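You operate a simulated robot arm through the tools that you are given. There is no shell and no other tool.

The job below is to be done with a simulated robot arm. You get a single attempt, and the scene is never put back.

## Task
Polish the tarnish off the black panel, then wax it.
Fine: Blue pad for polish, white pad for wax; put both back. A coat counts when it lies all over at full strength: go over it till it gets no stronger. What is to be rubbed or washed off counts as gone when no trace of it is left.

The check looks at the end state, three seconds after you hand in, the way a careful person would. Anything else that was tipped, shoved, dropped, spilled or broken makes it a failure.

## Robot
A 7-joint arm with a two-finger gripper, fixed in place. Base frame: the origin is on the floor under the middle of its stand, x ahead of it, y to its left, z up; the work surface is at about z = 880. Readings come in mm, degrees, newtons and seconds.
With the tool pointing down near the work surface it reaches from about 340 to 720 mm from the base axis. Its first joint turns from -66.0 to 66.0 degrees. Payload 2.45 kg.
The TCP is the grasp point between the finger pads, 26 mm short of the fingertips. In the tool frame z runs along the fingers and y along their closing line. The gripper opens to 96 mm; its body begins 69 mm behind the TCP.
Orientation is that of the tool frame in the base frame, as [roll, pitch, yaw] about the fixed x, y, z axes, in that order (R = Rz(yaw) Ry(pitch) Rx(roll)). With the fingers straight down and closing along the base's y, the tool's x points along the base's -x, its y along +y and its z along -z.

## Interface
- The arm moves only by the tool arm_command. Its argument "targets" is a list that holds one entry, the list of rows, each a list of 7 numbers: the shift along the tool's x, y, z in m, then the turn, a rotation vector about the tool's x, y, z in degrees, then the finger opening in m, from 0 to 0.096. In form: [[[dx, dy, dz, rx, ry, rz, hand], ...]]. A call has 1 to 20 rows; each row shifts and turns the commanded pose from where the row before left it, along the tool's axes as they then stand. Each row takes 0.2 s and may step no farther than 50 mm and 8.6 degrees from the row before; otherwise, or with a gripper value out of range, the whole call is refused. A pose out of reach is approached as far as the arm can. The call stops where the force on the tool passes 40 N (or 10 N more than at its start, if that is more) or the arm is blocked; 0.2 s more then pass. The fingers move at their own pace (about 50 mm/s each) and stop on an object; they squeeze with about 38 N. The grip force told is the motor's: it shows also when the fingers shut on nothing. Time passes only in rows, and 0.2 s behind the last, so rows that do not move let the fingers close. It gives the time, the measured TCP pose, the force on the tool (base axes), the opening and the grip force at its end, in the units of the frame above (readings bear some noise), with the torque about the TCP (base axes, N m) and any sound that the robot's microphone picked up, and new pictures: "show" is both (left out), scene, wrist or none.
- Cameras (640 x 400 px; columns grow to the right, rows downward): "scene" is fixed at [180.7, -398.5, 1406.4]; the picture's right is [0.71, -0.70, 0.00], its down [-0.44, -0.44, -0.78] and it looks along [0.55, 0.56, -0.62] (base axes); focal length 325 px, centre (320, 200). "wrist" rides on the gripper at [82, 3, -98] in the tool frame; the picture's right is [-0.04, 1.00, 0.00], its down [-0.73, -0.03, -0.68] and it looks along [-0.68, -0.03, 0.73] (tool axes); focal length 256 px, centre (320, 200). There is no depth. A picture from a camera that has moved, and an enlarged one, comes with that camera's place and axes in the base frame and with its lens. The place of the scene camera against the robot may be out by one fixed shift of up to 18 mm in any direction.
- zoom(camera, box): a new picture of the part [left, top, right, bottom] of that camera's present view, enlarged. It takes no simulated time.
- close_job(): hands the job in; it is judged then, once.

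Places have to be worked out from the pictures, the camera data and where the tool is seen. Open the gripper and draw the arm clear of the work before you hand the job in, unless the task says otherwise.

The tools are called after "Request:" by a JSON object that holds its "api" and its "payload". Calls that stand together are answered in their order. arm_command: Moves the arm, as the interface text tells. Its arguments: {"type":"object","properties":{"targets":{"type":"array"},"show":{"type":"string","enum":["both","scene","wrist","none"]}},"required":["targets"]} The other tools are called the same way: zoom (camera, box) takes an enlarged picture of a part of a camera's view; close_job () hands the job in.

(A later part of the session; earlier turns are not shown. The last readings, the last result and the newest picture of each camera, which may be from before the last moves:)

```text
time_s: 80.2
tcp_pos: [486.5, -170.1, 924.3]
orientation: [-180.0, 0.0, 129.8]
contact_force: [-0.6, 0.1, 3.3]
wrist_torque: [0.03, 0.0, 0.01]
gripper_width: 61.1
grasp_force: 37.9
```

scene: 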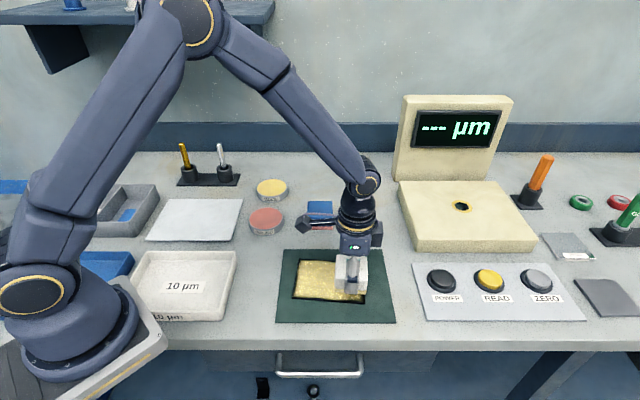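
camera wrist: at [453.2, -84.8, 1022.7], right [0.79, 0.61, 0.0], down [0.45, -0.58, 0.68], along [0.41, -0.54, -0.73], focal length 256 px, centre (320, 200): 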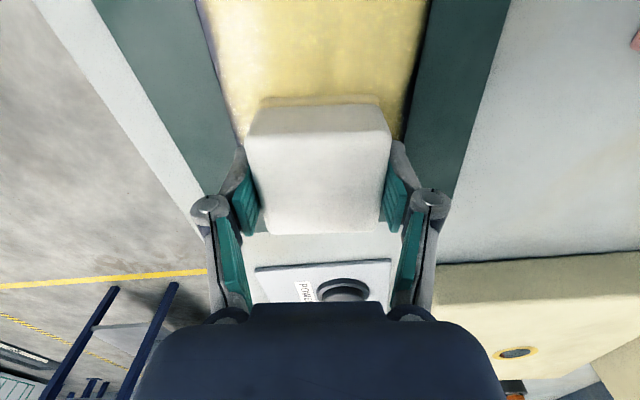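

Request:
{"api": "arm_command", "payload": {"targets": [[[0, 0, 0.0002, 0, 0, 0, 0.04], [0.01, 0, 0, 0, 0, 0, 0.04], [0.01, 0, 0, 0, 0, 0, 0.04], [0.01, 0, 0, 0, 0, 0, 0.04], [0.01, 0, 0, 0, 0, 0, 0.04], [0, 0, 0, 0, 0, 0, 0.04]]], "show": "none"}}

```text
time_s: 81.6
tcp_pos: [461.3, -138.6, 923.4]
orientation: [180.0, 0.1, 129.8]
contact_force: [4.2, -4.6, 14.4]
wrist_torque: [0.0, 0.01, 0.04]
gripper_width: 61.1
grasp_force: 38.0
```

Request:
{"api": "arm_command", "payload": {"targets": [[[0.012, 0, -0.0001, 0, 0, 0, 0.04], [0.012, 0, -0.0001, 0, 0, 0, 0.04], [0.012, 0, 0, 0, 0, 0, 0.04], [0.012, 0, 0, 0, 0, 0, 0.04], [0, 0, 0, 0, 0, 0, 0.04]]], "show": "both"}}

Request:
{"api": "zoom", "payload": {"camera": "scene", "box": [270, 240, 405, 330]}}

```text
time_s: 82.8
tcp_pos: [429.0, -101.4, 924.0]
orientation: [-179.9, -0.1, 129.8]
contact_force: [-0.4, 0.0, -0.6]
wrist_torque: [0.02, -0.04, -0.02]
gripper_width: 61.2
grasp_force: 38.4
camera wrist: at [379.7, -35.1, 1022.9], right [0.79, 0.61, 0.0], down [0.45, -0.58, 0.68], along [0.41, -0.54, -0.74], focal length 256 px, centre (320, 200)
```

scene: 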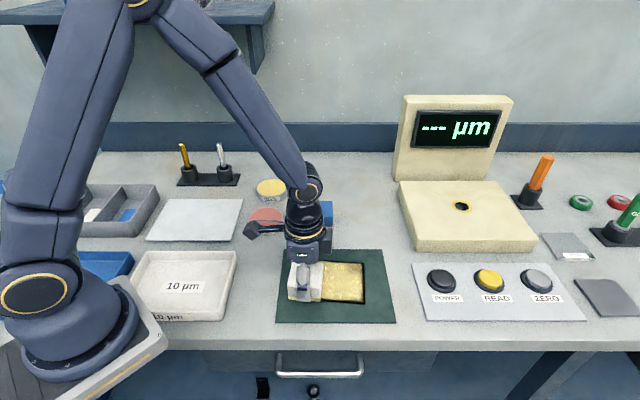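
wrist: 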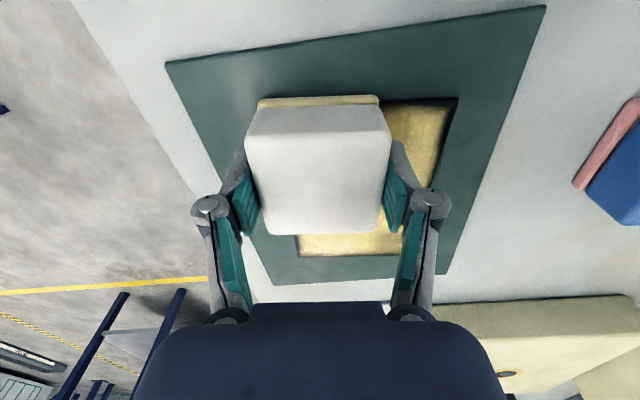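

```text
4.44 times, centred on (338, 285) of scene
camera zoom: at [180.7, -398.5, 1406.4], right [0.71, -0.7, 0.0], down [-0.44, -0.44, -0.78], along [0.55, 0.56, -0.62], focal length 1443 px, centre (242, -178)
```

zoom: 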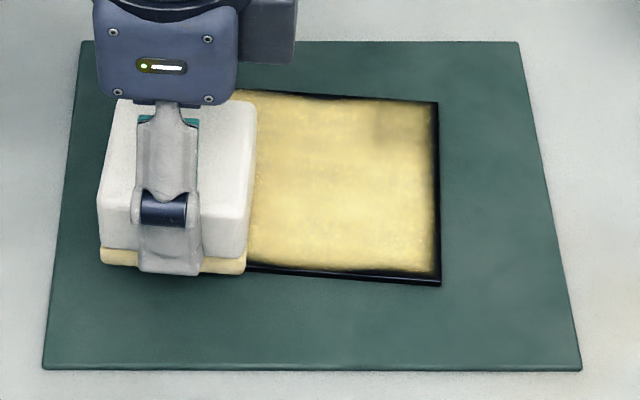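

The edges are still bare because the footprint fades toward the pad's rim, so I need lanes that overhang the edges. I'll go to the near corner (x = +54, y = -32) and press lightly.

Request:
{"api": "arm_command", "payload": {"targets": [[[0.006, -0.008, 0, 0, 0, 0, 0.04], [0, 0, 0.0004, 0, 0, 0, 0.04], [0, 0, 0, 0, 0, 0, 0.04]]], "show": "none"}}

```text
time_s: 83.6
tcp_pos: [420.6, -102.2, 924.9]
orientation: [-180.0, 0.0, 129.8]
contact_force: [0.6, 1.8, 4.4]
wrist_torque: [0.03, -0.04, 0.02]
gripper_width: 61.2
grasp_force: 38.2
```

Request:
{"api": "arm_command", "payload": {"targets": [[[0.004, 0, 0.0002, 0, 0, 0, 0.04], [-0.01, 0, 0, 0, 0, 0, 0.04], [0.01, 0, 0, 0, 0, 0, 0.04], [-0.01, 0, 0, 0, 0, 0, 0.04], [-0.01, 0, 0, 0, 0, 0, 0.04], [-0.01, 0, 0, 0, 0, 0, 0.04], [-0.01, 0, 0, 0, 0, 0, 0.04], [-0.01, 0, 0, 0, 0, 0, 0.04], [0, 0, 0, 0, 0, 0, 0.04]]], "show": "none"}}

```text
time_s: 85.6
tcp_pos: [450.7, -135.1, 922.4]
orientation: [179.9, -0.1, 129.9]
contact_force: [-6.1, 8.4, 28.0]
wrist_torque: [0.22, 0.17, 0.02]
gripper_width: 61.0
grasp_force: 38.9
```

28 N is too much, so I'll ease off 0.6 mm and continue toward -x.

Request:
{"api": "arm_command", "payload": {"targets": [[[0, 0, -0.0006, 0, 0, 0, 0.04], [-0.01, 0, 0, 0, 0, 0, 0.04], [-0.01, 0, 0, 0, 0, 0, 0.04], [-0.01, 0, 0, 0, 0, 0, 0.04], [0, 0, 0, 0, 0, 0, 0.04]]], "show": "none"}}

```text
time_s: 86.8
tcp_pos: [469.3, -160.9, 924.1]
orientation: [-179.9, 0.0, 129.8]
contact_force: [-5.3, 4.0, 21.9]
wrist_torque: [0.1, 0.07, 0.04]
gripper_width: 61.1
grasp_force: 38.1
```

Request:
{"api": "arm_command", "payload": {"targets": [[[0, 0, -0.0004, 0, 0, 0, 0.04], [-0.01, 0, 0, 0, 0, 0, 0.04], [-0.01, 0, 0, 0, 0, 0, 0.04], [-0.008, 0, 0, 0, 0, 0, 0.04], [0, 0, 0, 0, 0, 0, 0.04]]], "show": "both"}}

Request:
{"api": "zoom", "payload": {"camera": "scene", "box": [270, 240, 405, 330]}}

```text
time_s: 88.0
tcp_pos: [486.6, -182.1, 924.5]
orientation: [-180.0, 0.0, 129.8]
contact_force: [0.3, -0.3, -1.0]
wrist_torque: [-0.02, -0.01, -0.01]
gripper_width: 61.1
grasp_force: 38.2
camera wrist: at [436.8, -115.8, 1022.6], right [0.79, 0.61, 0.0], down [0.45, -0.58, 0.68], along [0.41, -0.54, -0.73], focal length 256 px, centre (320, 200)
```

scene: 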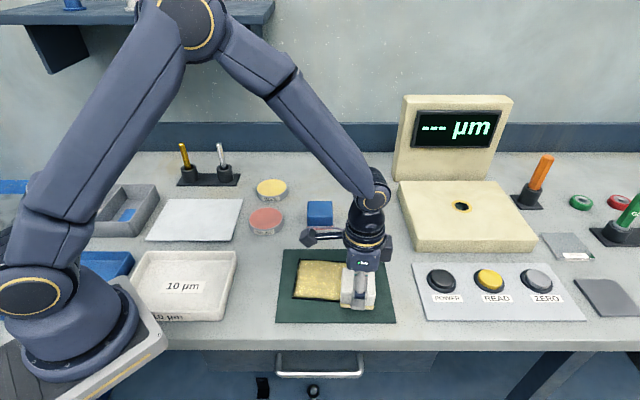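
wrist: 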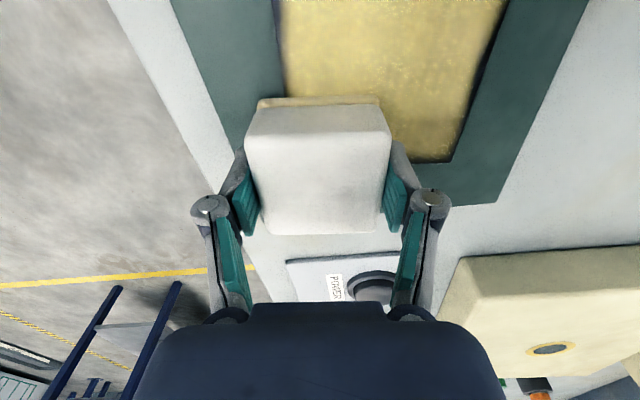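

```text
4.44 times, centred on (338, 285) of scene
camera zoom: at [180.7, -398.5, 1406.4], right [0.71, -0.7, 0.0], down [-0.44, -0.44, -0.78], along [0.55, 0.56, -0.62], focal length 1443 px, centre (242, -178)
```

zoom: 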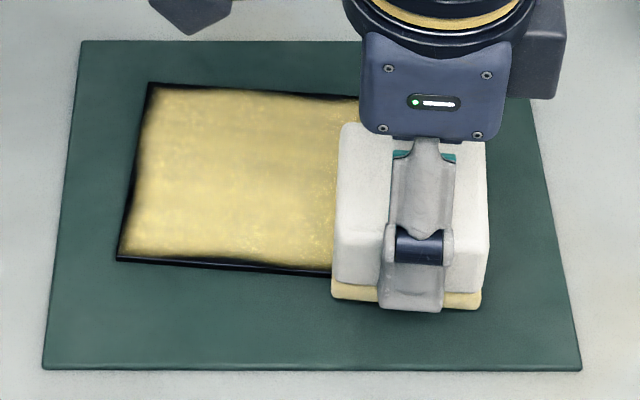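

I'll zoom in closely on the coated edges to judge the margins.

Request:
{"api": "zoom", "payload": {"camera": "scene", "box": [288, 275, 344, 305]}}

Request:
{"api": "zoom", "payload": {"camera": "scene", "box": [288, 253, 344, 283]}}

Request:
{"api": "zoom", "payload": {"camera": "wrist", "box": [260, 0, 520, 170]}}

```text
11.43 times, centred on (316, 290) of scene
camera zoom: at [180.7, -398.5, 1406.4], right [0.71, -0.7, 0.0], down [-0.44, -0.44, -0.78], along [0.55, 0.56, -0.62], focal length 3711 px, centre (366, -829)
```

zoom: 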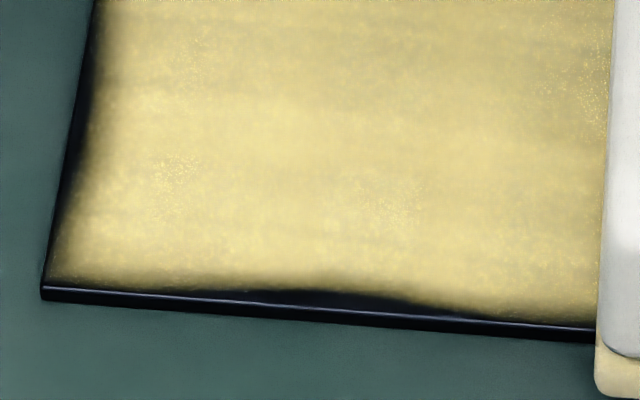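

```text
11.43 times, centred on (316, 268) of scene
camera zoom: at [180.7, -398.5, 1406.4], right [0.71, -0.7, 0.0], down [-0.44, -0.44, -0.78], along [0.55, 0.56, -0.62], focal length 3711 px, centre (366, -577)
```

zoom: 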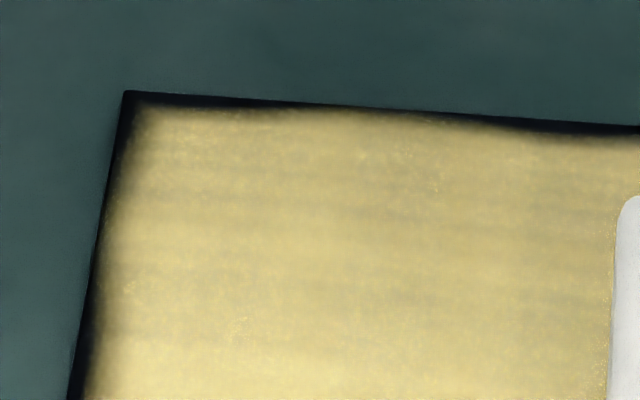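

```text
2.35 times, centred on (390, 85) of wrist
camera zoom: at [436.8, -115.8, 1022.6], right [0.79, 0.61, 0.0], down [0.45, -0.58, 0.68], along [0.41, -0.54, -0.73], focal length 602 px, centre (155, 471)
```

zoom: 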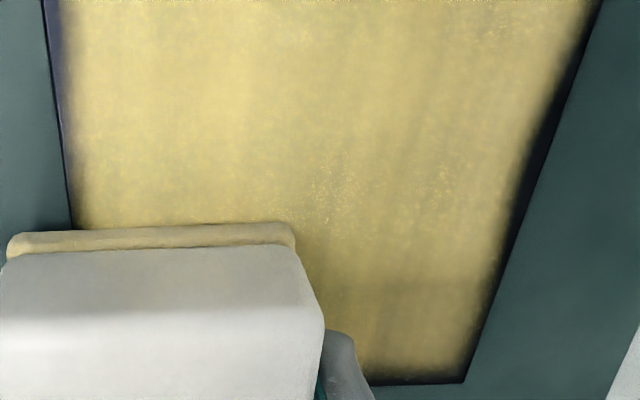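

The coat is mostly on, with uneven gaps near the edges. I'll keep going along the edges, starting by regaining contact in this corner.

Request:
{"api": "arm_command", "payload": {"targets": [[[0, 0, 0.0004, 0, 0, 0, 0.04], [0, 0, 0.0003, 0, 0, 0, 0.04], [0, 0, 0, 0, 0, 0, 0.04]]], "show": "none"}}

```text
time_s: 88.8
tcp_pos: [487.5, -182.8, 922.5]
orientation: [179.9, 0.1, 129.8]
contact_force: [-1.7, 1.3, 4.2]
wrist_torque: [-0.03, 0.11, -0.01]
gripper_width: 61.3
grasp_force: 37.5
```

Request:
{"api": "arm_command", "payload": {"targets": [[[0, 0, 0.0002, 0, 0, 0, 0.04], [0, 0.008, 0, 0, 0, 0, 0.04], [0, 0.008, 0, 0, 0, 0, 0.04], [0, 0.008, 0, 0, 0, 0, 0.04], [0, 0.008, 0, 0, 0, 0, 0.04], [0, 0, 0, 0, 0, 0, 0.04]]], "show": "none"}}

```text
time_s: 90.2
tcp_pos: [512.5, -162.4, 924.4]
orientation: [180.0, 0.0, 129.7]
contact_force: [-4.8, -2.8, 13.9]
wrist_torque: [-0.02, 0.19, 0.01]
gripper_width: 61.2
grasp_force: 38.1
```

Request:
{"api": "arm_command", "payload": {"targets": [[[0, 0.008, -0.0001, 0, 0, 0, 0.04], [0, 0.008, 0, 0, 0, 0, 0.04], [0, 0.008, 0, 0, 0, 0, 0.04], [0, 0.008, 0, 0, 0, 0, 0.04], [0, 0, 0, 0, 0, 0, 0.04]]], "show": "both"}}

Request:
{"api": "zoom", "payload": {"camera": "scene", "box": [280, 245, 385, 310]}}

```text
time_s: 91.4
tcp_pos: [536.8, -141.3, 923.8]
orientation: [179.9, 0.0, 129.8]
contact_force: [0.5, -0.2, -1.2]
wrist_torque: [0.01, -0.03, 0.0]
gripper_width: 61.1
grasp_force: 38.5
camera wrist: at [486.3, -75.4, 1022.8], right [0.79, 0.61, 0.0], down [0.45, -0.58, 0.68], along [0.41, -0.54, -0.73], focal length 256 px, centre (320, 200)
```

scene: 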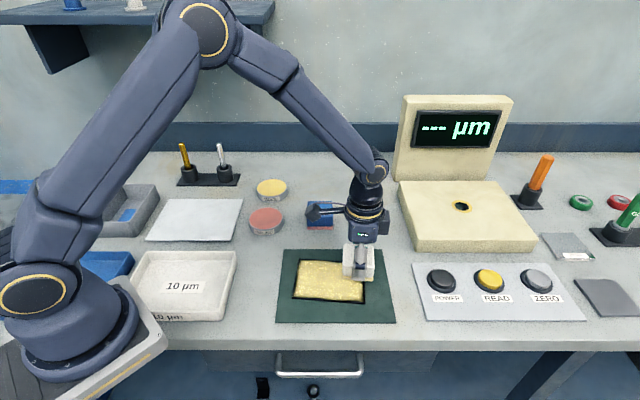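
wrist: 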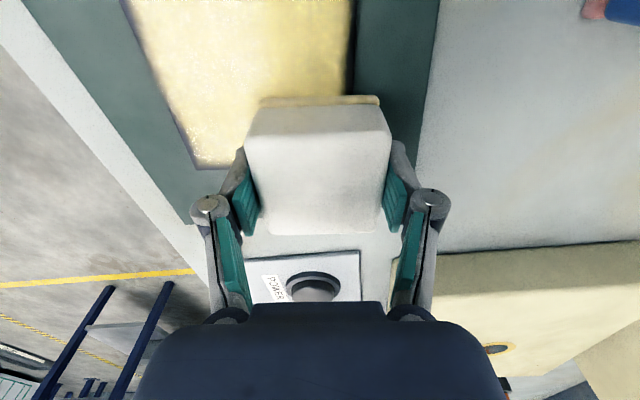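

```text
6.10 times, centred on (332, 278) of scene
camera zoom: at [180.7, -398.5, 1406.4], right [0.71, -0.7, 0.0], down [-0.44, -0.44, -0.78], along [0.55, 0.56, -0.62], focal length 1979 px, centre (244, -272)
```

zoom: 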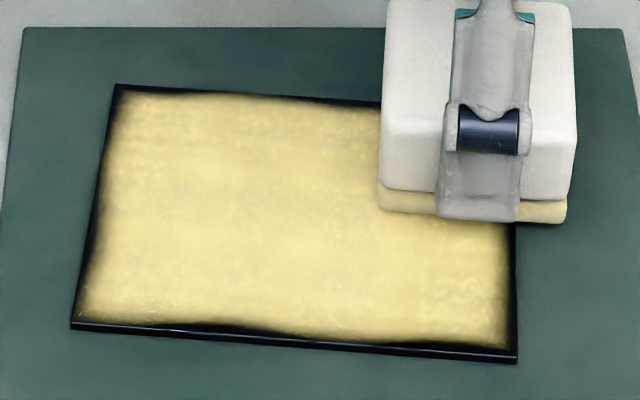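

The edge bands are filling slowly. I'll keep rubbing around the perimeter, regaining contact in this corner first.

Request:
{"api": "arm_command", "payload": {"targets": [[[0, 0, 0.0004, 0, 0, 0, 0.04], [0, 0, 0.0003, 0, 0, 0, 0.04], [0, 0, 0, 0, 0, 0, 0.04]]], "show": "none"}}

```text
time_s: 92.2
tcp_pos: [536.6, -142.7, 924.5]
orientation: [-179.9, 0.1, 129.9]
contact_force: [-2.6, 0.3, 6.3]
wrist_torque: [-0.05, 0.1, -0.03]
gripper_width: 60.8
grasp_force: 37.8
```

Request:
{"api": "arm_command", "payload": {"targets": [[[0, 0, 0.0001, 0, 0, 0, 0.04], [0.009, 0, 0, 0, 0, 0, 0.04], [0.009, 0, 0, 0, 0, 0, 0.04], [0.009, 0, 0, 0, 0, 0, 0.04], [0.009, 0, 0, 0, 0, 0, 0.04], [0.009, 0, 0, 0, 0, 0, 0.04], [0.009, 0, 0, 0, 0, 0, 0.04], [0, 0, 0, 0, 0, 0, 0.04]]], "show": "none"}}

```text
time_s: 94.0
tcp_pos: [502.5, -101.1, 923.8]
orientation: [-180.0, 0.1, 129.8]
contact_force: [3.9, -7.5, 21.9]
wrist_torque: [-0.11, 0.18, 0.07]
gripper_width: 61.1
grasp_force: 37.4
```

Request:
{"api": "arm_command", "payload": {"targets": [[[0, 0, -0.0003, 0, 0, 0, 0.04], [0.009, 0, 0, 0, 0, 0, 0.04], [0.009, 0, 0, 0, 0, 0, 0.04], [0.009, 0, 0, 0, 0, 0, 0.04], [0.009, 0, 0, 0, 0, 0, 0.04], [0.009, 0, 0, 0, 0, 0, 0.04], [0.009, 0, 0, 0, 0, 0, 0.04], [0, 0, 0, 0, 0, 0, 0.04]]], "show": "both"}}

Request:
{"api": "zoom", "payload": {"camera": "scene", "box": [280, 245, 385, 310]}}

Request:
{"api": "zoom", "payload": {"camera": "wrist", "box": [100, 50, 420, 270]}}

```text
time_s: 95.8
tcp_pos: [466.8, -57.3, 922.8]
orientation: [179.9, 0.1, 129.8]
contact_force: [5.6, -4.2, 22.4]
wrist_torque: [-0.24, -0.35, -0.04]
gripper_width: 61.1
grasp_force: 38.0
camera wrist: at [416.9, 8.5, 1021.6], right [0.79, 0.61, 0.0], down [0.45, -0.58, 0.68], along [0.41, -0.54, -0.73], focal length 256 px, centre (320, 200)
```

scene: 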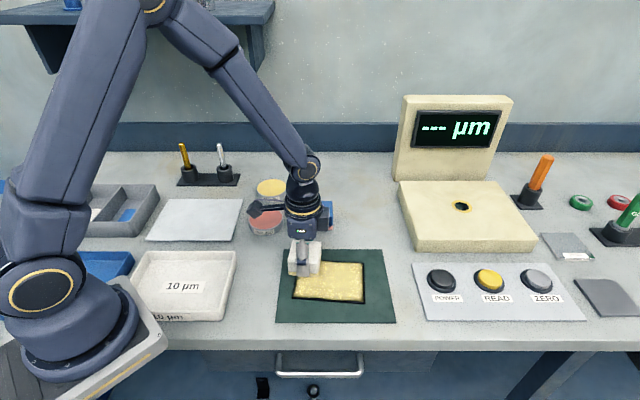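
wrist: 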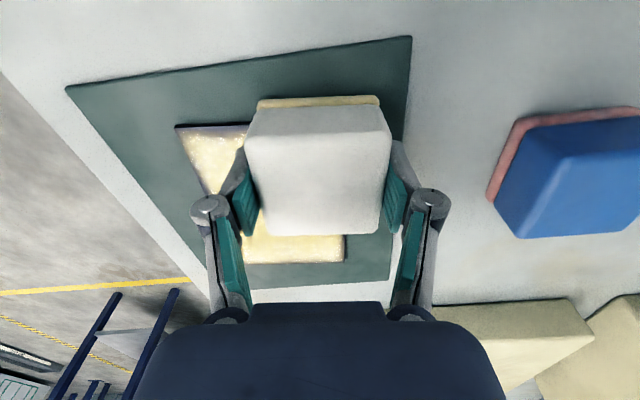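

```text
6.10 times, centred on (332, 278) of scene
camera zoom: at [180.5, -398.6, 1406.4], right [0.71, -0.7, 0.0], down [-0.44, -0.44, -0.78], along [0.55, 0.56, -0.62], focal length 1979 px, centre (244, -272)
```

zoom: 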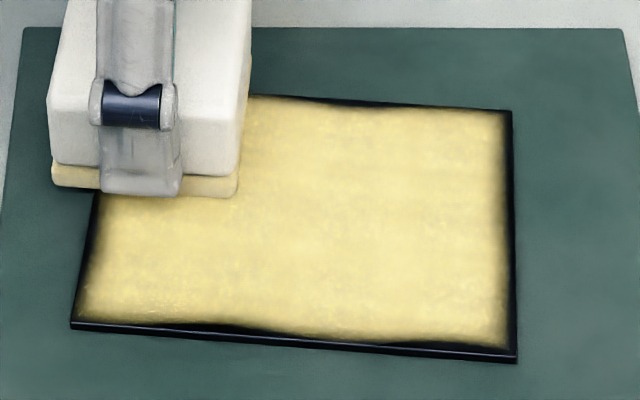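

```text
1.82 times, centred on (260, 160) of wrist
camera zoom: at [416.9, 8.5, 1021.6], right [0.79, 0.61, 0.0], down [0.45, -0.58, 0.68], along [0.41, -0.54, -0.73], focal length 465 px, centre (429, 273)
```

zoom: 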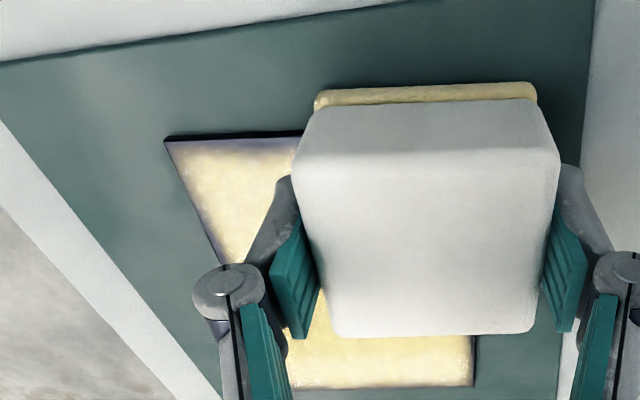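

Bands of about 4 mm at the edges persist. I'll work the x = +54 edge with zigzag strokes to see how fast the margin fills.

Request:
{"api": "arm_command", "payload": {"targets": [[[-0.01, 0, -0.0003, 0, 0, 0, 0.04], [0.01, 0, 0, 0, 0, 0, 0.04], [-0.01, -0.005, 0, 0, 0, 0, 0.04], [0.01, -0.005, 0, 0, 0, 0, 0.04], [-0.01, -0.005, 0, 0, 0, 0, 0.04], [0.01, -0.005, 0, 0, 0, 0, 0.04], [-0.01, -0.005, 0, 0, 0, 0, 0.04], [0.01, -0.005, 0, 0, 0, 0, 0.04], [0, 0, 0, 0, 0, 0, 0.04]]], "show": "none"}}

```text
time_s: 97.8
tcp_pos: [443.9, -77.6, 923.3]
orientation: [-179.9, 0.0, 129.9]
contact_force: [1.6, -3.5, 9.7]
wrist_torque: [0.04, 0.04, 0.03]
gripper_width: 61.1
grasp_force: 37.9
```

A steady 10 N. I'll continue the zigzag down this edge.

Request:
{"api": "arm_command", "payload": {"targets": [[[-0.01, -0.005, 0, 0, 0, 0, 0.04], [0.01, -0.005, 0, 0, 0, 0, 0.04], [-0.01, -0.005, 0, 0, 0, 0, 0.04], [0.01, -0.005, 0, 0, 0, 0, 0.04], [-0.01, -0.005, 0, 0, 0, 0, 0.04], [0.01, -0.005, 0, 0, 0, 0, 0.04], [-0.01, -0.004, 0, 0, 0, 0, 0.04], [0.01, 0, 0, 0, 0, 0, 0.04], [0, 0, 0, 0, 0, 0, 0.04]]], "show": "scene"}}

Request:
{"api": "zoom", "payload": {"camera": "scene", "box": [280, 245, 385, 310]}}

```text
time_s: 99.8
tcp_pos: [416.4, -99.6, 922.3]
orientation: [-180.0, 0.0, 129.8]
contact_force: [-0.4, -0.5, -0.3]
wrist_torque: [0.01, 0.0, 0.02]
gripper_width: 60.9
grasp_force: 37.4
```

scene: 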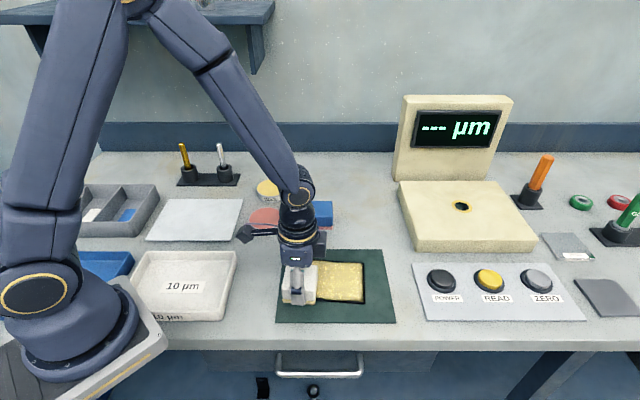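

```text
6.10 times, centred on (332, 278) of scene
camera zoom: at [180.7, -398.5, 1406.4], right [0.71, -0.7, 0.0], down [-0.44, -0.44, -0.78], along [0.55, 0.56, -0.62], focal length 1979 px, centre (244, -272)
```

zoom: 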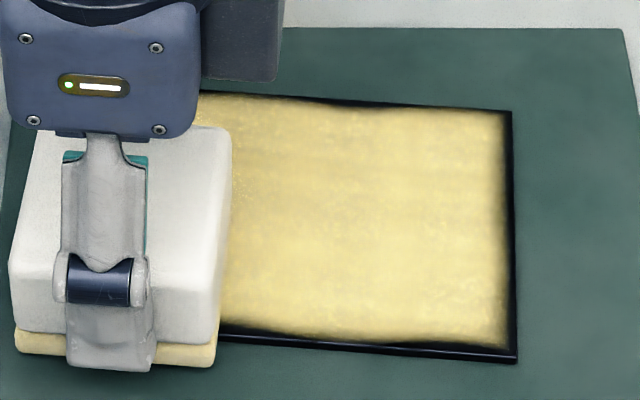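

Request:
{"api": "arm_command", "payload": {"targets": [[[0, 0, 0.0004, 0, 0, 0, 0.04], [0, 0, 0.0002, 0, 0, 0, 0.04], [0, 0, 0, 0, 0, 0, 0.04]]], "show": "none"}}

```text
time_s: 100.6
tcp_pos: [418.7, -98.7, 922.4]
orientation: [-180.0, -0.1, 129.8]
contact_force: [-1.8, 1.1, 4.9]
wrist_torque: [0.09, 0.12, 0.02]
gripper_width: 61.0
grasp_force: 37.5
```

Request:
{"api": "arm_command", "payload": {"targets": [[[0, 0.008, 0.0001, 0, 0, 0, 0.04], [0, -0.008, 0, 0, 0, 0, 0.04], [-0.006, 0.008, 0, 0, 0, 0, 0.04], [-0.006, -0.008, 0, 0, 0, 0, 0.04], [-0.006, 0.008, 0, 0, 0, 0, 0.04], [-0.006, -0.008, 0, 0, 0, 0, 0.04], [-0.006, 0.008, 0, 0, 0, 0, 0.04], [-0.006, -0.008, 0, 0, 0, 0, 0.04], [0, 0, 0, 0, 0, 0, 0.04]]], "show": "none"}}

```text
time_s: 102.6
tcp_pos: [441.4, -127.1, 922.7]
orientation: [-180.0, 0.1, 129.8]
contact_force: [0.4, 0.5, 2.3]
wrist_torque: [0.06, 0.0, -0.04]
gripper_width: 61.3
grasp_force: 38.2
```

Request:
{"api": "arm_command", "payload": {"targets": [[[0, 0, 0.0003, 0, 0, 0, 0.04], [-0.006, 0.008, 0, 0, 0, 0, 0.04], [-0.006, -0.008, 0, 0, 0, 0, 0.04], [-0.006, 0.008, 0, 0, 0, 0, 0.04], [-0.006, -0.008, 0, 0, 0, 0, 0.04], [-0.006, 0.008, 0, 0, 0, 0, 0.04], [-0.006, -0.008, 0, 0, 0, 0, 0.04], [0, 0, 0, 0, 0, 0, 0.04]]], "show": "both"}}

Request:
{"api": "zoom", "payload": {"camera": "scene", "box": [280, 245, 385, 310]}}

```text
time_s: 104.4
tcp_pos: [464.6, -155.3, 922.7]
orientation: [179.9, 0.1, 129.7]
contact_force: [2.0, 2.4, 6.7]
wrist_torque: [0.19, 0.03, -0.05]
gripper_width: 60.9
grasp_force: 37.9
camera wrist: at [414.0, -88.3, 1021.0], right [0.79, 0.61, 0.0], down [0.45, -0.58, 0.68], along [0.41, -0.54, -0.73], focal length 256 px, centre (320, 200)
```

scene: 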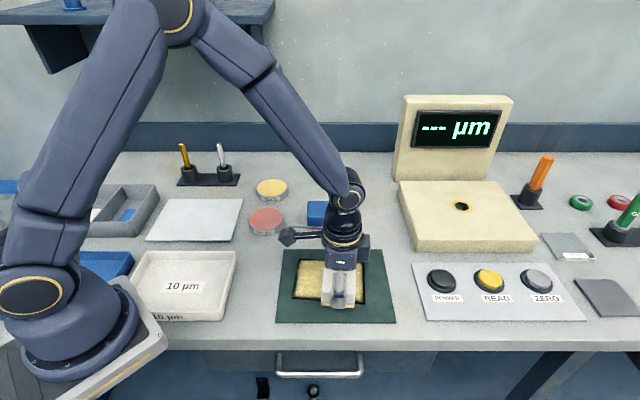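
wrist: 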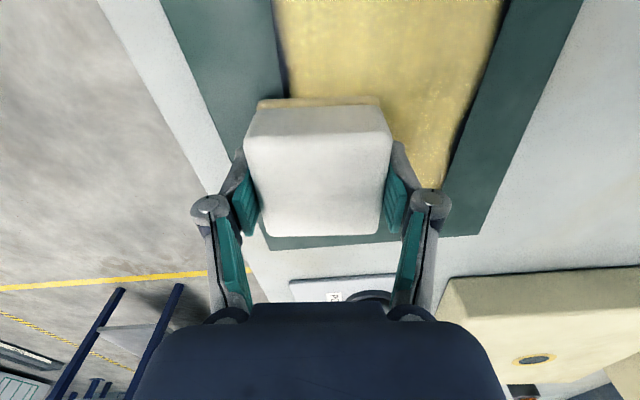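

```text
6.10 times, centred on (332, 278) of scene
camera zoom: at [180.6, -398.4, 1406.5], right [0.71, -0.7, 0.0], down [-0.44, -0.44, -0.78], along [0.55, 0.56, -0.62], focal length 1979 px, centre (244, -272)
```

zoom: 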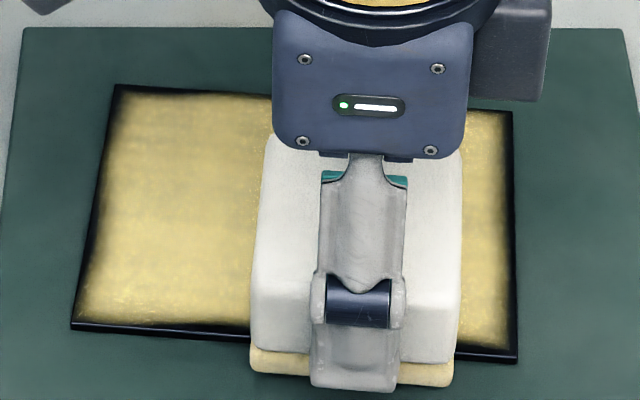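

The margin outline hardly changed, so the pad may be out of wax. I'll zoom in on the felt and the left edge before deciding.

Request:
{"api": "zoom", "payload": {"camera": "scene", "box": [288, 255, 324, 305]}}

Request:
{"api": "zoom", "payload": {"camera": "wrist", "box": [230, 80, 400, 130]}}

Request:
{"api": "zoom", "payload": {"camera": "scene", "box": [315, 285, 370, 315]}}

```text
8.00 times, centred on (306, 280) of scene
camera zoom: at [180.6, -398.4, 1406.5], right [0.71, -0.7, 0.0], down [-0.44, -0.44, -0.78], along [0.55, 0.56, -0.62], focal length 2598 px, centre (432, -440)
```

zoom: 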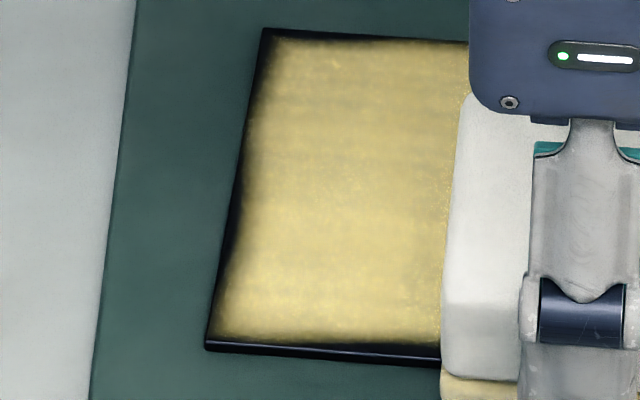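

```text
3.76 times, centred on (315, 105) of wrist
camera zoom: at [414.0, -88.3, 1021.0], right [0.79, 0.61, 0.0], down [0.45, -0.58, 0.68], along [0.41, -0.54, -0.73], focal length 964 px, centre (339, 558)
```

zoom: 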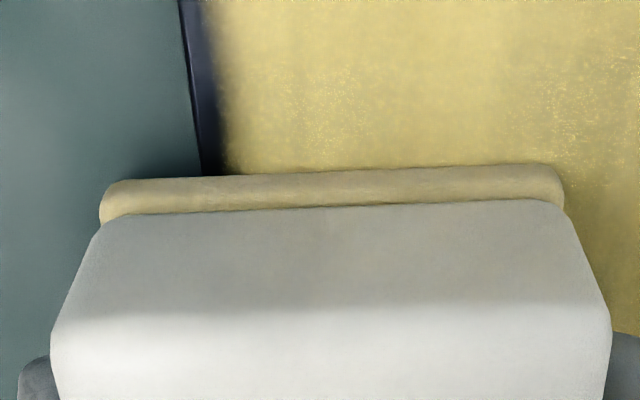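

```text
11.64 times, centred on (342, 300) of scene
camera zoom: at [180.6, -398.4, 1406.5], right [0.71, -0.7, 0.0], down [-0.44, -0.44, -0.78], along [0.55, 0.56, -0.62], focal length 3779 px, centre (58, -964)
```

zoom: 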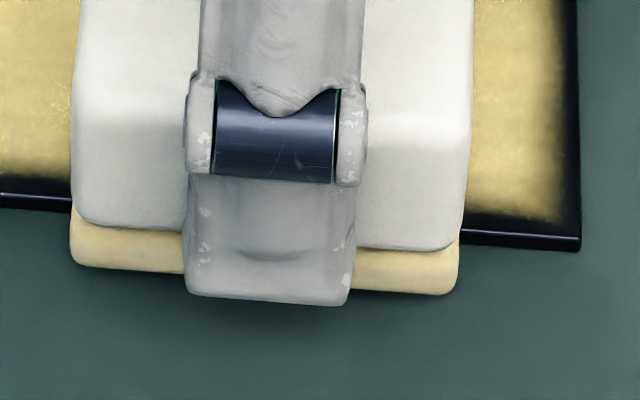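

The felt has gone back toward beige, so it needs more wax. I'll lift and return to the wax tin, keeping the present yaw since the tin is round.

Request:
{"api": "arm_command", "payload": {"targets": [[[0, 0, -0.005, 0, 0, 0, 0.04], [0, 0, -0.04, 0, 0, 0, 0.04], [0, 0, -0.04, 0, 0, 0, 0.04], [0.01963, 0.03144, 0, 0, 0, 0, 0.04], [0.01963, 0.03144, 0, 0, 0, 0, 0.04], [0.01963, 0.03144, 0, 0, 0, 0, 0.04], [0.01963, 0.03144, 0, 0, 0, 0, 0.04], [0.01963, 0.03144, 0, 0, 0, 0, 0.04], [0.01963, 0.03144, 0, 0, 0, 0, 0.04], [0.01963, 0.03144, 0, 0, 0, 0, 0.04], [0.01963, 0.03144, 0, 0, 0, 0, 0.04], [0.01963, 0.03144, 0, 0, 0, 0, 0.04], [0.01963, 0.03144, 0, 0, 0, 0, 0.04], [0, 0, 0.035, 0, 0, 0, 0.04], [0, 0, 0.03, 0, 0, 0, 0.04], [0, 0, 0, 0, 0, 0, 0.04]]], "show": "both"}}

Request:
{"api": "zoom", "payload": {"camera": "scene", "box": [275, 240, 395, 315]}}

```text
time_s: 107.8
tcp_pos: [577.1, 197.9, 940.8]
orientation: [179.9, -0.1, 129.7]
contact_force: [-0.6, -0.4, -0.8]
wrist_torque: [-0.01, -0.02, 0.03]
gripper_width: 61.0
grasp_force: 38.0
camera wrist: at [528.0, 264.3, 1039.4], right [0.79, 0.61, 0.0], down [0.45, -0.58, 0.68], along [0.41, -0.54, -0.73], focal length 256 px, centre (320, 200)
```

scene: 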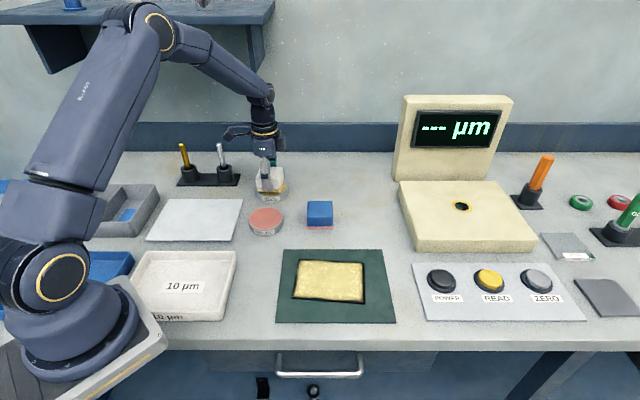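
wrist: 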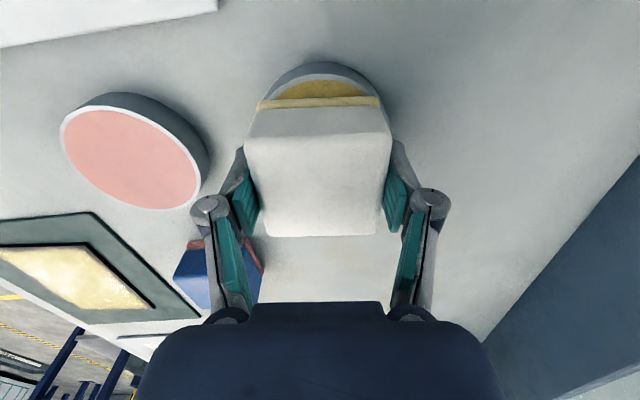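

```text
5.33 times, centred on (335, 278) of scene
camera zoom: at [180.7, -398.5, 1406.4], right [0.71, -0.7, 0.0], down [-0.44, -0.44, -0.78], along [0.55, 0.56, -0.62], focal length 1732 px, centre (240, -213)
```

zoom: 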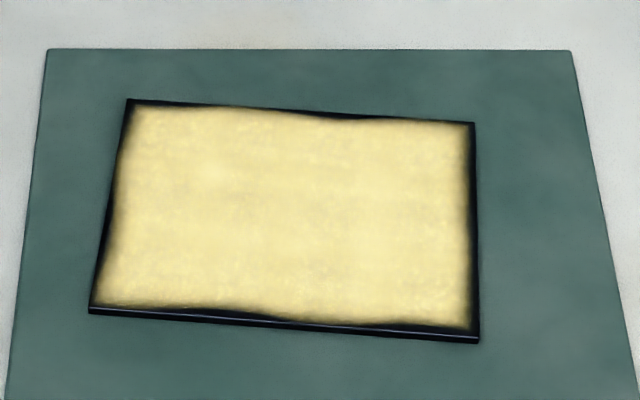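

The panel shows a coat with narrow bare margins. I'll load more wax by lowering onto the tin gently.

Request:
{"api": "arm_command", "payload": {"targets": [[[0, 0, 0.005, 0, 0, 0, 0.04], [0, 0, 0.002, 0, 0, 0, 0.04], [0, 0, 0.0005, 0, 0, 0, 0.04], [0, 0, 0.0005, 0, 0, 0, 0.04], [0, 0, 0.0005, 0, 0, 0, 0.04], [0, 0, 0, 0, 0, 0, 0.04]]], "show": "none"}}

```text
time_s: 109.2
tcp_pos: [580.2, 198.3, 934.6]
orientation: [179.8, -0.1, 129.7]
contact_force: [-5.2, 2.3, 19.3]
wrist_torque: [-0.14, 0.2, -0.07]
gripper_width: 61.4
grasp_force: 38.2
```

Request:
{"api": "arm_command", "payload": {"targets": [[[0, 0, 0, 0, 0, 0, 0.04], [0, 0, 0, 0, 0, 0, 0.04], [0, 0, 0, 0, 0, 0, 0.04]]], "show": "wrist"}}

Request:
{"api": "zoom", "payload": {"camera": "scene", "box": [225, 140, 325, 210]}}

Request:
{"api": "zoom", "payload": {"camera": "wrist", "box": [240, 50, 400, 150]}}

```text
time_s: 110.0
tcp_pos: [580.0, 198.0, 934.6]
orientation: [179.7, 0.0, 129.8]
contact_force: [-3.0, 6.3, 23.1]
wrist_torque: [0.18, 0.32, -0.04]
gripper_width: 61.2
grasp_force: 38.0
camera wrist: at [529.1, 263.9, 1032.8], right [0.79, 0.61, 0.0], down [0.45, -0.58, 0.68], along [0.42, -0.54, -0.73], focal length 256 px, centre (320, 200)
```

wrist: 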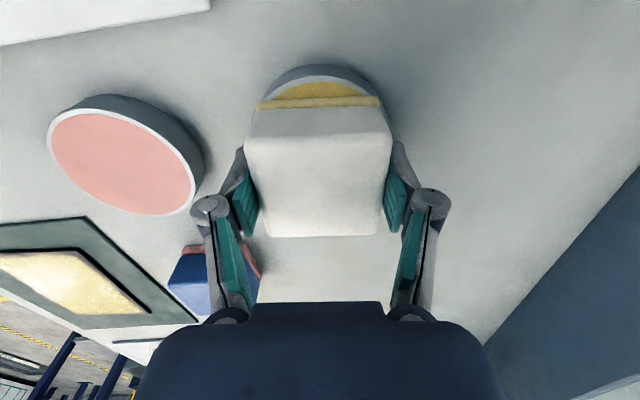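

```text
5.71 times, centred on (275, 175) of scene
camera zoom: at [180.1, -398.5, 1406.5], right [0.71, -0.7, 0.0], down [-0.44, -0.44, -0.78], along [0.55, 0.56, -0.62], focal length 1856 px, centre (577, 343)
```

zoom: 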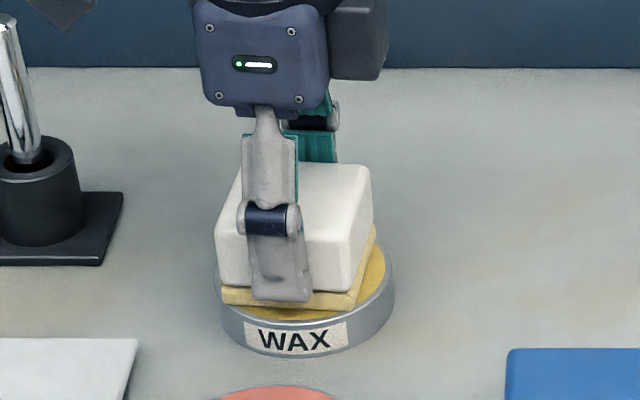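

```text
4.00 times, centred on (320, 100) of wrist
camera zoom: at [529.1, 263.9, 1032.8], right [0.79, 0.61, 0.0], down [0.45, -0.58, 0.68], along [0.42, -0.54, -0.73], focal length 1024 px, centre (320, 600)
```

zoom: 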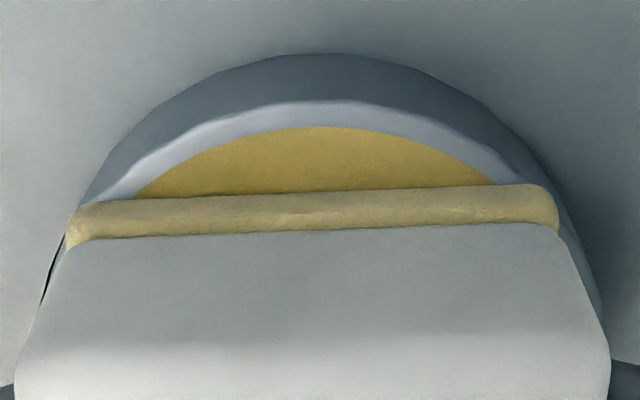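

The felt has been recharged and the tin hasn't moved. I'll go back to the near-left panel corner (x = +54, y = -32).

Request:
{"api": "arm_command", "payload": {"targets": [[[0, 0, -0.005, 0, 0, 0, 0.04], [0, 0, -0.04, 0, 0, 0, 0.04], [0, 0, -0.03, 0, 0, 0, 0.04], [-0.01243, -0.03144, 0, 0, 0, 0, 0.04], [-0.01243, -0.03144, 0, 0, 0, 0, 0.04], [-0.01243, -0.03144, 0, 0, 0, 0, 0.04], [-0.01243, -0.03144, 0, 0, 0, 0, 0.04], [-0.01243, -0.03144, 0, 0, 0, 0, 0.04], [-0.01243, -0.03144, 0, 0, 0, 0, 0.04], [-0.01243, -0.03144, 0, 0, 0, 0, 0.04], [-0.01243, -0.03144, 0, 0, 0, 0, 0.04], [-0.01243, -0.03144, 0, 0, 0, 0, 0.04], [-0.01243, -0.03144, 0, 0, 0, 0, 0.04], [0, 0, 0.04, 0, 0, 0, 0.04], [0, 0, 0.04, 0, 0, 0, 0.04], [0, 0, 0.003, 0, 0, 0, 0.04], [0, 0, 0.001, 0, 0, 0, 0.04], [0, 0, 0, 0, 0, 0, 0.04]]], "show": "none"}}

```text
time_s: 113.8
tcp_pos: [417.6, -98.8, 923.5]
orientation: [180.0, -0.1, 129.9]
contact_force: [-0.7, 0.6, -2.0]
wrist_torque: [0.0, -0.04, 0.0]
gripper_width: 61.1
grasp_force: 38.4
```

Request:
{"api": "arm_command", "payload": {"targets": [[[0, 0, 0.0006, 0, 0, 0, 0.04], [0, 0, 0.0006, 0, 0, 0, 0.04], [0, 0, 0.0004, 0, 0, 0, 0.04], [0, 0, 0, 0, 0, 0, 0.04]]], "show": "none"}}

```text
time_s: 114.8
tcp_pos: [418.1, -98.5, 922.8]
orientation: [-180.0, 0.0, 129.8]
contact_force: [-0.3, 0.2, 1.9]
wrist_torque: [-0.01, -0.03, -0.02]
gripper_width: 61.1
grasp_force: 38.1
```

Request:
{"api": "arm_command", "payload": {"targets": [[[0, 0, 0.0004, 0, 0, 0, 0.04], [0, 0.008, 0, 0, 0, 0, 0.04], [0, 0.008, 0, 0, 0, 0, 0.04], [0, 0.008, 0, 0, 0, 0, 0.04], [0, 0.008, 0, 0, 0, 0, 0.04], [0, 0, 0, 0, 0, 0, 0.04]]], "show": "none"}}

```text
time_s: 116.2
tcp_pos: [441.3, -78.0, 922.1]
orientation: [180.0, 0.0, 129.9]
contact_force: [0.4, -1.1, -0.4]
wrist_torque: [-0.03, -0.03, 0.0]
gripper_width: 61.2
grasp_force: 38.0
```

Request:
{"api": "arm_command", "payload": {"targets": [[[0, 0, 0.0004, 0, 0, 0, 0.04], [0, 0, 0.0004, 0, 0, 0, 0.04], [0, 0, 0, 0, 0, 0, 0.04]]], "show": "none"}}

```text
time_s: 117.0
tcp_pos: [440.7, -78.3, 923.5]
orientation: [180.0, -0.1, 129.8]
contact_force: [-1.5, -0.3, 2.9]
wrist_torque: [0.01, -0.09, 0.0]
gripper_width: 61.1
grasp_force: 38.2
```

Request:
{"api": "arm_command", "payload": {"targets": [[[0, 0, 0.0004, 0, 0, 0, 0.04], [0, 0, 0, 0, 0, 0, 0.04]]], "show": "none"}}

```text
time_s: 117.6
tcp_pos: [443.1, -79.1, 922.1]
orientation: [179.9, 0.1, 129.8]
contact_force: [-2.9, 2.0, 9.5]
wrist_torque: [0.15, -0.17, 0.1]
gripper_width: 61.2
grasp_force: 38.6
```

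Request:
{"api": "arm_command", "payload": {"targets": [[[0, 0.008, 0, 0, 0, 0, 0.04], [0, 0.008, 0, 0, 0, 0, 0.04], [0, 0.008, 0, 0, 0, 0, 0.04], [0, 0.008, 0, 0, 0, 0, 0.04], [0, 0, 0, 0, 0, 0, 0.04]]], "show": "none"}}

Request:
{"api": "zoom", "payload": {"camera": "scene", "box": [288, 255, 324, 305]}}

```text
time_s: 118.8
tcp_pos: [466.1, -59.3, 921.0]
orientation: [180.0, 0.2, 129.9]
contact_force: [-6.6, -6.4, 26.9]
wrist_torque: [-0.31, 0.23, 0.01]
gripper_width: 61.4
grasp_force: 38.1
```

```text
8.00 times, centred on (306, 280) of scene
camera zoom: at [180.1, -398.6, 1406.5], right [0.71, -0.7, 0.0], down [-0.44, -0.44, -0.78], along [0.55, 0.56, -0.62], focal length 2598 px, centre (432, -440)
```

zoom: 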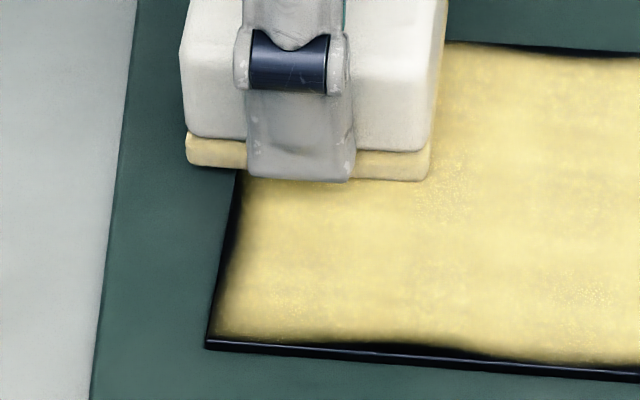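

The left margin may be narrowing. I'll try strokes straight across that edge, outward and back, stepping along it, with lighter pressure.

Request:
{"api": "arm_command", "payload": {"targets": [[[0, 0, -0.0005, 0, 0, 0, 0.04], [-0.012, 0, 0, 0, 0, 0, 0.04], [0.012, 0, 0, 0, 0, 0, 0.04], [-0.012, -0.006, 0, 0, 0, 0, 0.04], [0.012, 0, 0, 0, 0, 0, 0.04], [-0.012, -0.006, 0, 0, 0, 0, 0.04], [0.012, 0, 0, 0, 0, 0, 0.04], [-0.012, -0.006, 0, 0, 0, 0, 0.04], [0.012, 0, 0, 0, 0, 0, 0.04], [0, 0, 0, 0, 0, 0, 0.04]]], "show": "none"}}

```text
time_s: 121.0
tcp_pos: [452.9, -68.9, 921.7]
orientation: [180.0, -0.1, 129.8]
contact_force: [0.3, -0.9, 2.0]
wrist_torque: [0.07, -0.09, -0.04]
gripper_width: 61.1
grasp_force: 37.9
```

Request:
{"api": "arm_command", "payload": {"targets": [[[0, 0, 0.0004, 0, 0, 0, 0.04], [-0.012, -0.006, 0, 0, 0, 0, 0.04], [0.012, 0, 0, 0, 0, 0, 0.04], [-0.012, -0.006, 0, 0, 0, 0, 0.04], [0.012, 0, 0, 0, 0, 0, 0.04], [-0.012, -0.006, 0, 0, 0, 0, 0.04], [0.012, 0, 0, 0, 0, 0, 0.04], [-0.012, -0.006, 0, 0, 0, 0, 0.04], [0.012, 0, 0, 0, 0, 0, 0.04], [0, 0, 0, 0, 0, 0, 0.04]]], "show": "none"}}

```text
time_s: 123.2
tcp_pos: [436.5, -85.4, 922.5]
orientation: [180.0, 0.1, 129.7]
contact_force: [4.3, -7.9, 22.5]
wrist_torque: [-0.05, -0.05, -0.06]
gripper_width: 61.2
grasp_force: 38.0
```

Request:
{"api": "arm_command", "payload": {"targets": [[[0, 0, -0.0003, 0, 0, 0, 0.04], [-0.012, -0.006, 0, 0, 0, 0, 0.04], [0.012, 0, 0, 0, 0, 0, 0.04], [-0.012, -0.006, 0, 0, 0, 0, 0.04], [0.012, 0, 0, 0, 0, 0, 0.04], [-0.012, -0.006, 0, 0, 0, 0, 0.04], [0.012, 0, 0, 0, 0, 0, 0.04], [-0.012, -0.006, 0, 0, 0, 0, 0.04], [0.012, 0, 0, 0, 0, 0, 0.04], [0, 0, 0, 0, 0, 0, 0.04]]], "show": "scene"}}

Request:
{"api": "zoom", "payload": {"camera": "scene", "box": [275, 240, 395, 315]}}

```text
time_s: 125.4
tcp_pos: [417.0, -101.0, 920.2]
orientation: [179.9, 0.1, 129.8]
contact_force: [2.3, -5.0, 14.1]
wrist_torque: [0.02, 0.02, 0.01]
gripper_width: 61.2
grasp_force: 37.6
```

scene: 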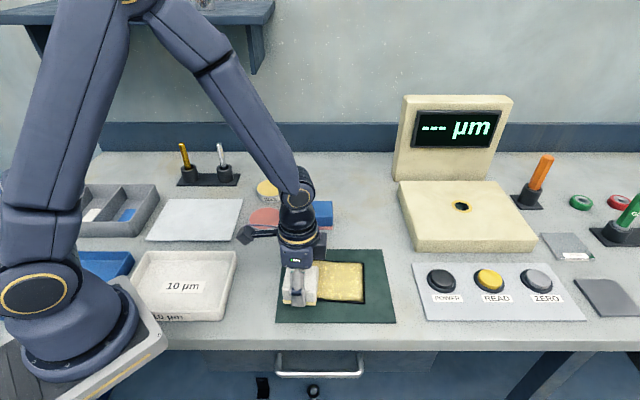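

```text
5.33 times, centred on (335, 278) of scene
camera zoom: at [180.6, -398.6, 1406.4], right [0.71, -0.7, 0.0], down [-0.44, -0.44, -0.78], along [0.55, 0.56, -0.62], focal length 1732 px, centre (240, -213)
```

zoom: 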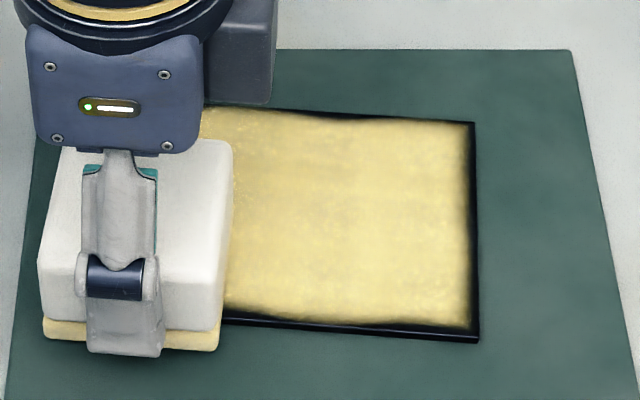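

I'll do the same across the bottom edge (strokes in y), stepping toward -x.

Request:
{"api": "arm_command", "payload": {"targets": [[[0, 0.012, 0, 0, 0, 0, 0.04], [0, -0.012, 0, 0, 0, 0, 0.04], [-0.006, 0.012, 0, 0, 0, 0, 0.04], [0, -0.012, 0, 0, 0, 0, 0.04], [-0.006, 0.012, 0, 0, 0, 0, 0.04], [0, -0.012, 0, 0, 0, 0, 0.04], [-0.006, 0.012, 0, 0, 0, 0, 0.04], [0, -0.012, 0, 0, 0, 0, 0.04], [-0.006, 0.012, 0, 0, 0, 0, 0.04], [0, -0.012, 0, 0, 0, 0, 0.04], [0, 0, 0, 0, 0, 0, 0.04]]], "show": "none"}}

Request:
{"api": "zoom", "payload": {"camera": "scene", "box": [275, 240, 395, 315]}}

```text
time_s: 127.8
tcp_pos: [431.7, -119.3, 921.4]
orientation: [-180.0, 0.1, 129.9]
contact_force: [0.4, -0.1, -0.4]
wrist_torque: [-0.04, 0.0, 0.0]
gripper_width: 60.9
grasp_force: 38.3
```

```text
5.33 times, centred on (335, 278) of scene
camera zoom: at [180.7, -398.5, 1406.4], right [0.71, -0.7, 0.0], down [-0.44, -0.44, -0.78], along [0.55, 0.56, -0.62], focal length 1732 px, centre (240, -213)
```

zoom: 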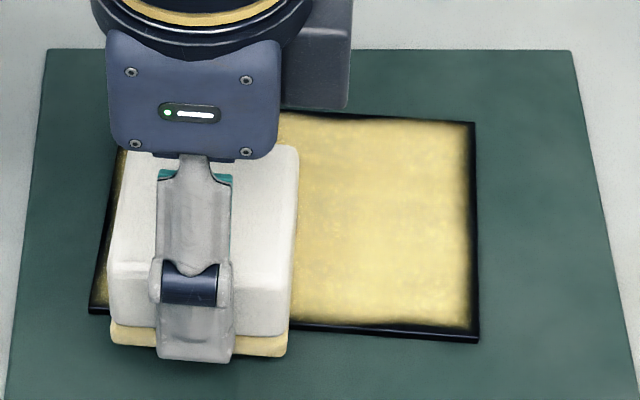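

Request:
{"api": "zoom", "payload": {"camera": "scene", "box": [285, 250, 315, 305]}}

Request:
{"api": "arm_command", "payload": {"targets": [[[0, 0, 0.0005, 0, 0, 0, 0.04], [0, 0, 0, 0, 0, 0, 0.04]]], "show": "none"}}

```text
7.27 times, centred on (300, 278) of scene
camera zoom: at [180.7, -398.5, 1406.4], right [0.71, -0.7, 0.0], down [-0.44, -0.44, -0.78], along [0.55, 0.56, -0.62], focal length 2362 px, centre (466, -364)
```

zoom: 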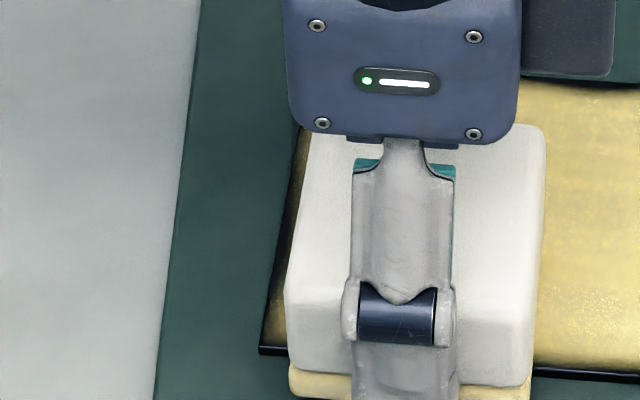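

```text
time_s: 128.4
tcp_pos: [431.4, -119.1, 921.4]
orientation: [-180.0, 0.0, 129.8]
contact_force: [0.7, -0.5, 6.6]
wrist_torque: [0.13, 0.15, 0.03]
gripper_width: 61.3
grasp_force: 37.3
```

Request:
{"api": "arm_command", "payload": {"targets": [[[0, 0.012, 0.0003, 0, 0, 0, 0.04], [0, -0.012, 0, 0, 0, 0, 0.04], [-0.006, 0.012, 0, 0, 0, 0, 0.04], [0, -0.012, 0, 0, 0, 0, 0.04], [-0.006, 0.012, 0, 0, 0, 0, 0.04], [0, -0.012, 0, 0, 0, 0, 0.04], [-0.006, 0.012, 0, 0, 0, 0, 0.04], [0, -0.012, 0, 0, 0, 0, 0.04], [0, 0, 0, 0, 0, 0, 0.04]]], "show": "none"}}

Request:
{"api": "zoom", "payload": {"camera": "scene", "box": [275, 240, 395, 315]}}

```text
time_s: 130.4
tcp_pos: [443.1, -133.1, 920.5]
orientation: [179.9, 0.0, 129.8]
contact_force: [5.6, 3.0, 16.3]
wrist_torque: [0.33, 0.13, -0.14]
gripper_width: 61.0
grasp_force: 38.3
```

```text
5.33 times, centred on (335, 278) of scene
camera zoom: at [180.6, -398.4, 1406.5], right [0.71, -0.7, 0.0], down [-0.44, -0.44, -0.78], along [0.55, 0.56, -0.62], focal length 1732 px, centre (240, -213)
```

zoom: 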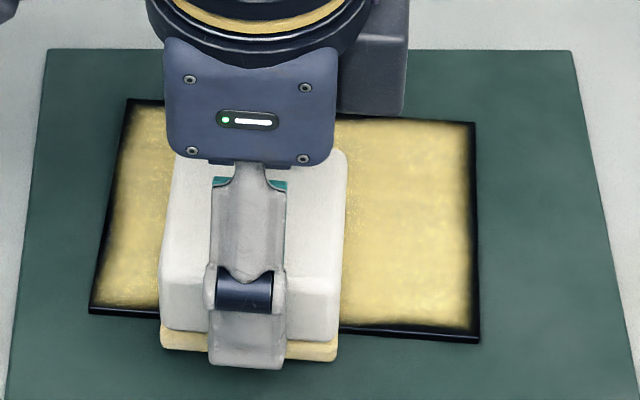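

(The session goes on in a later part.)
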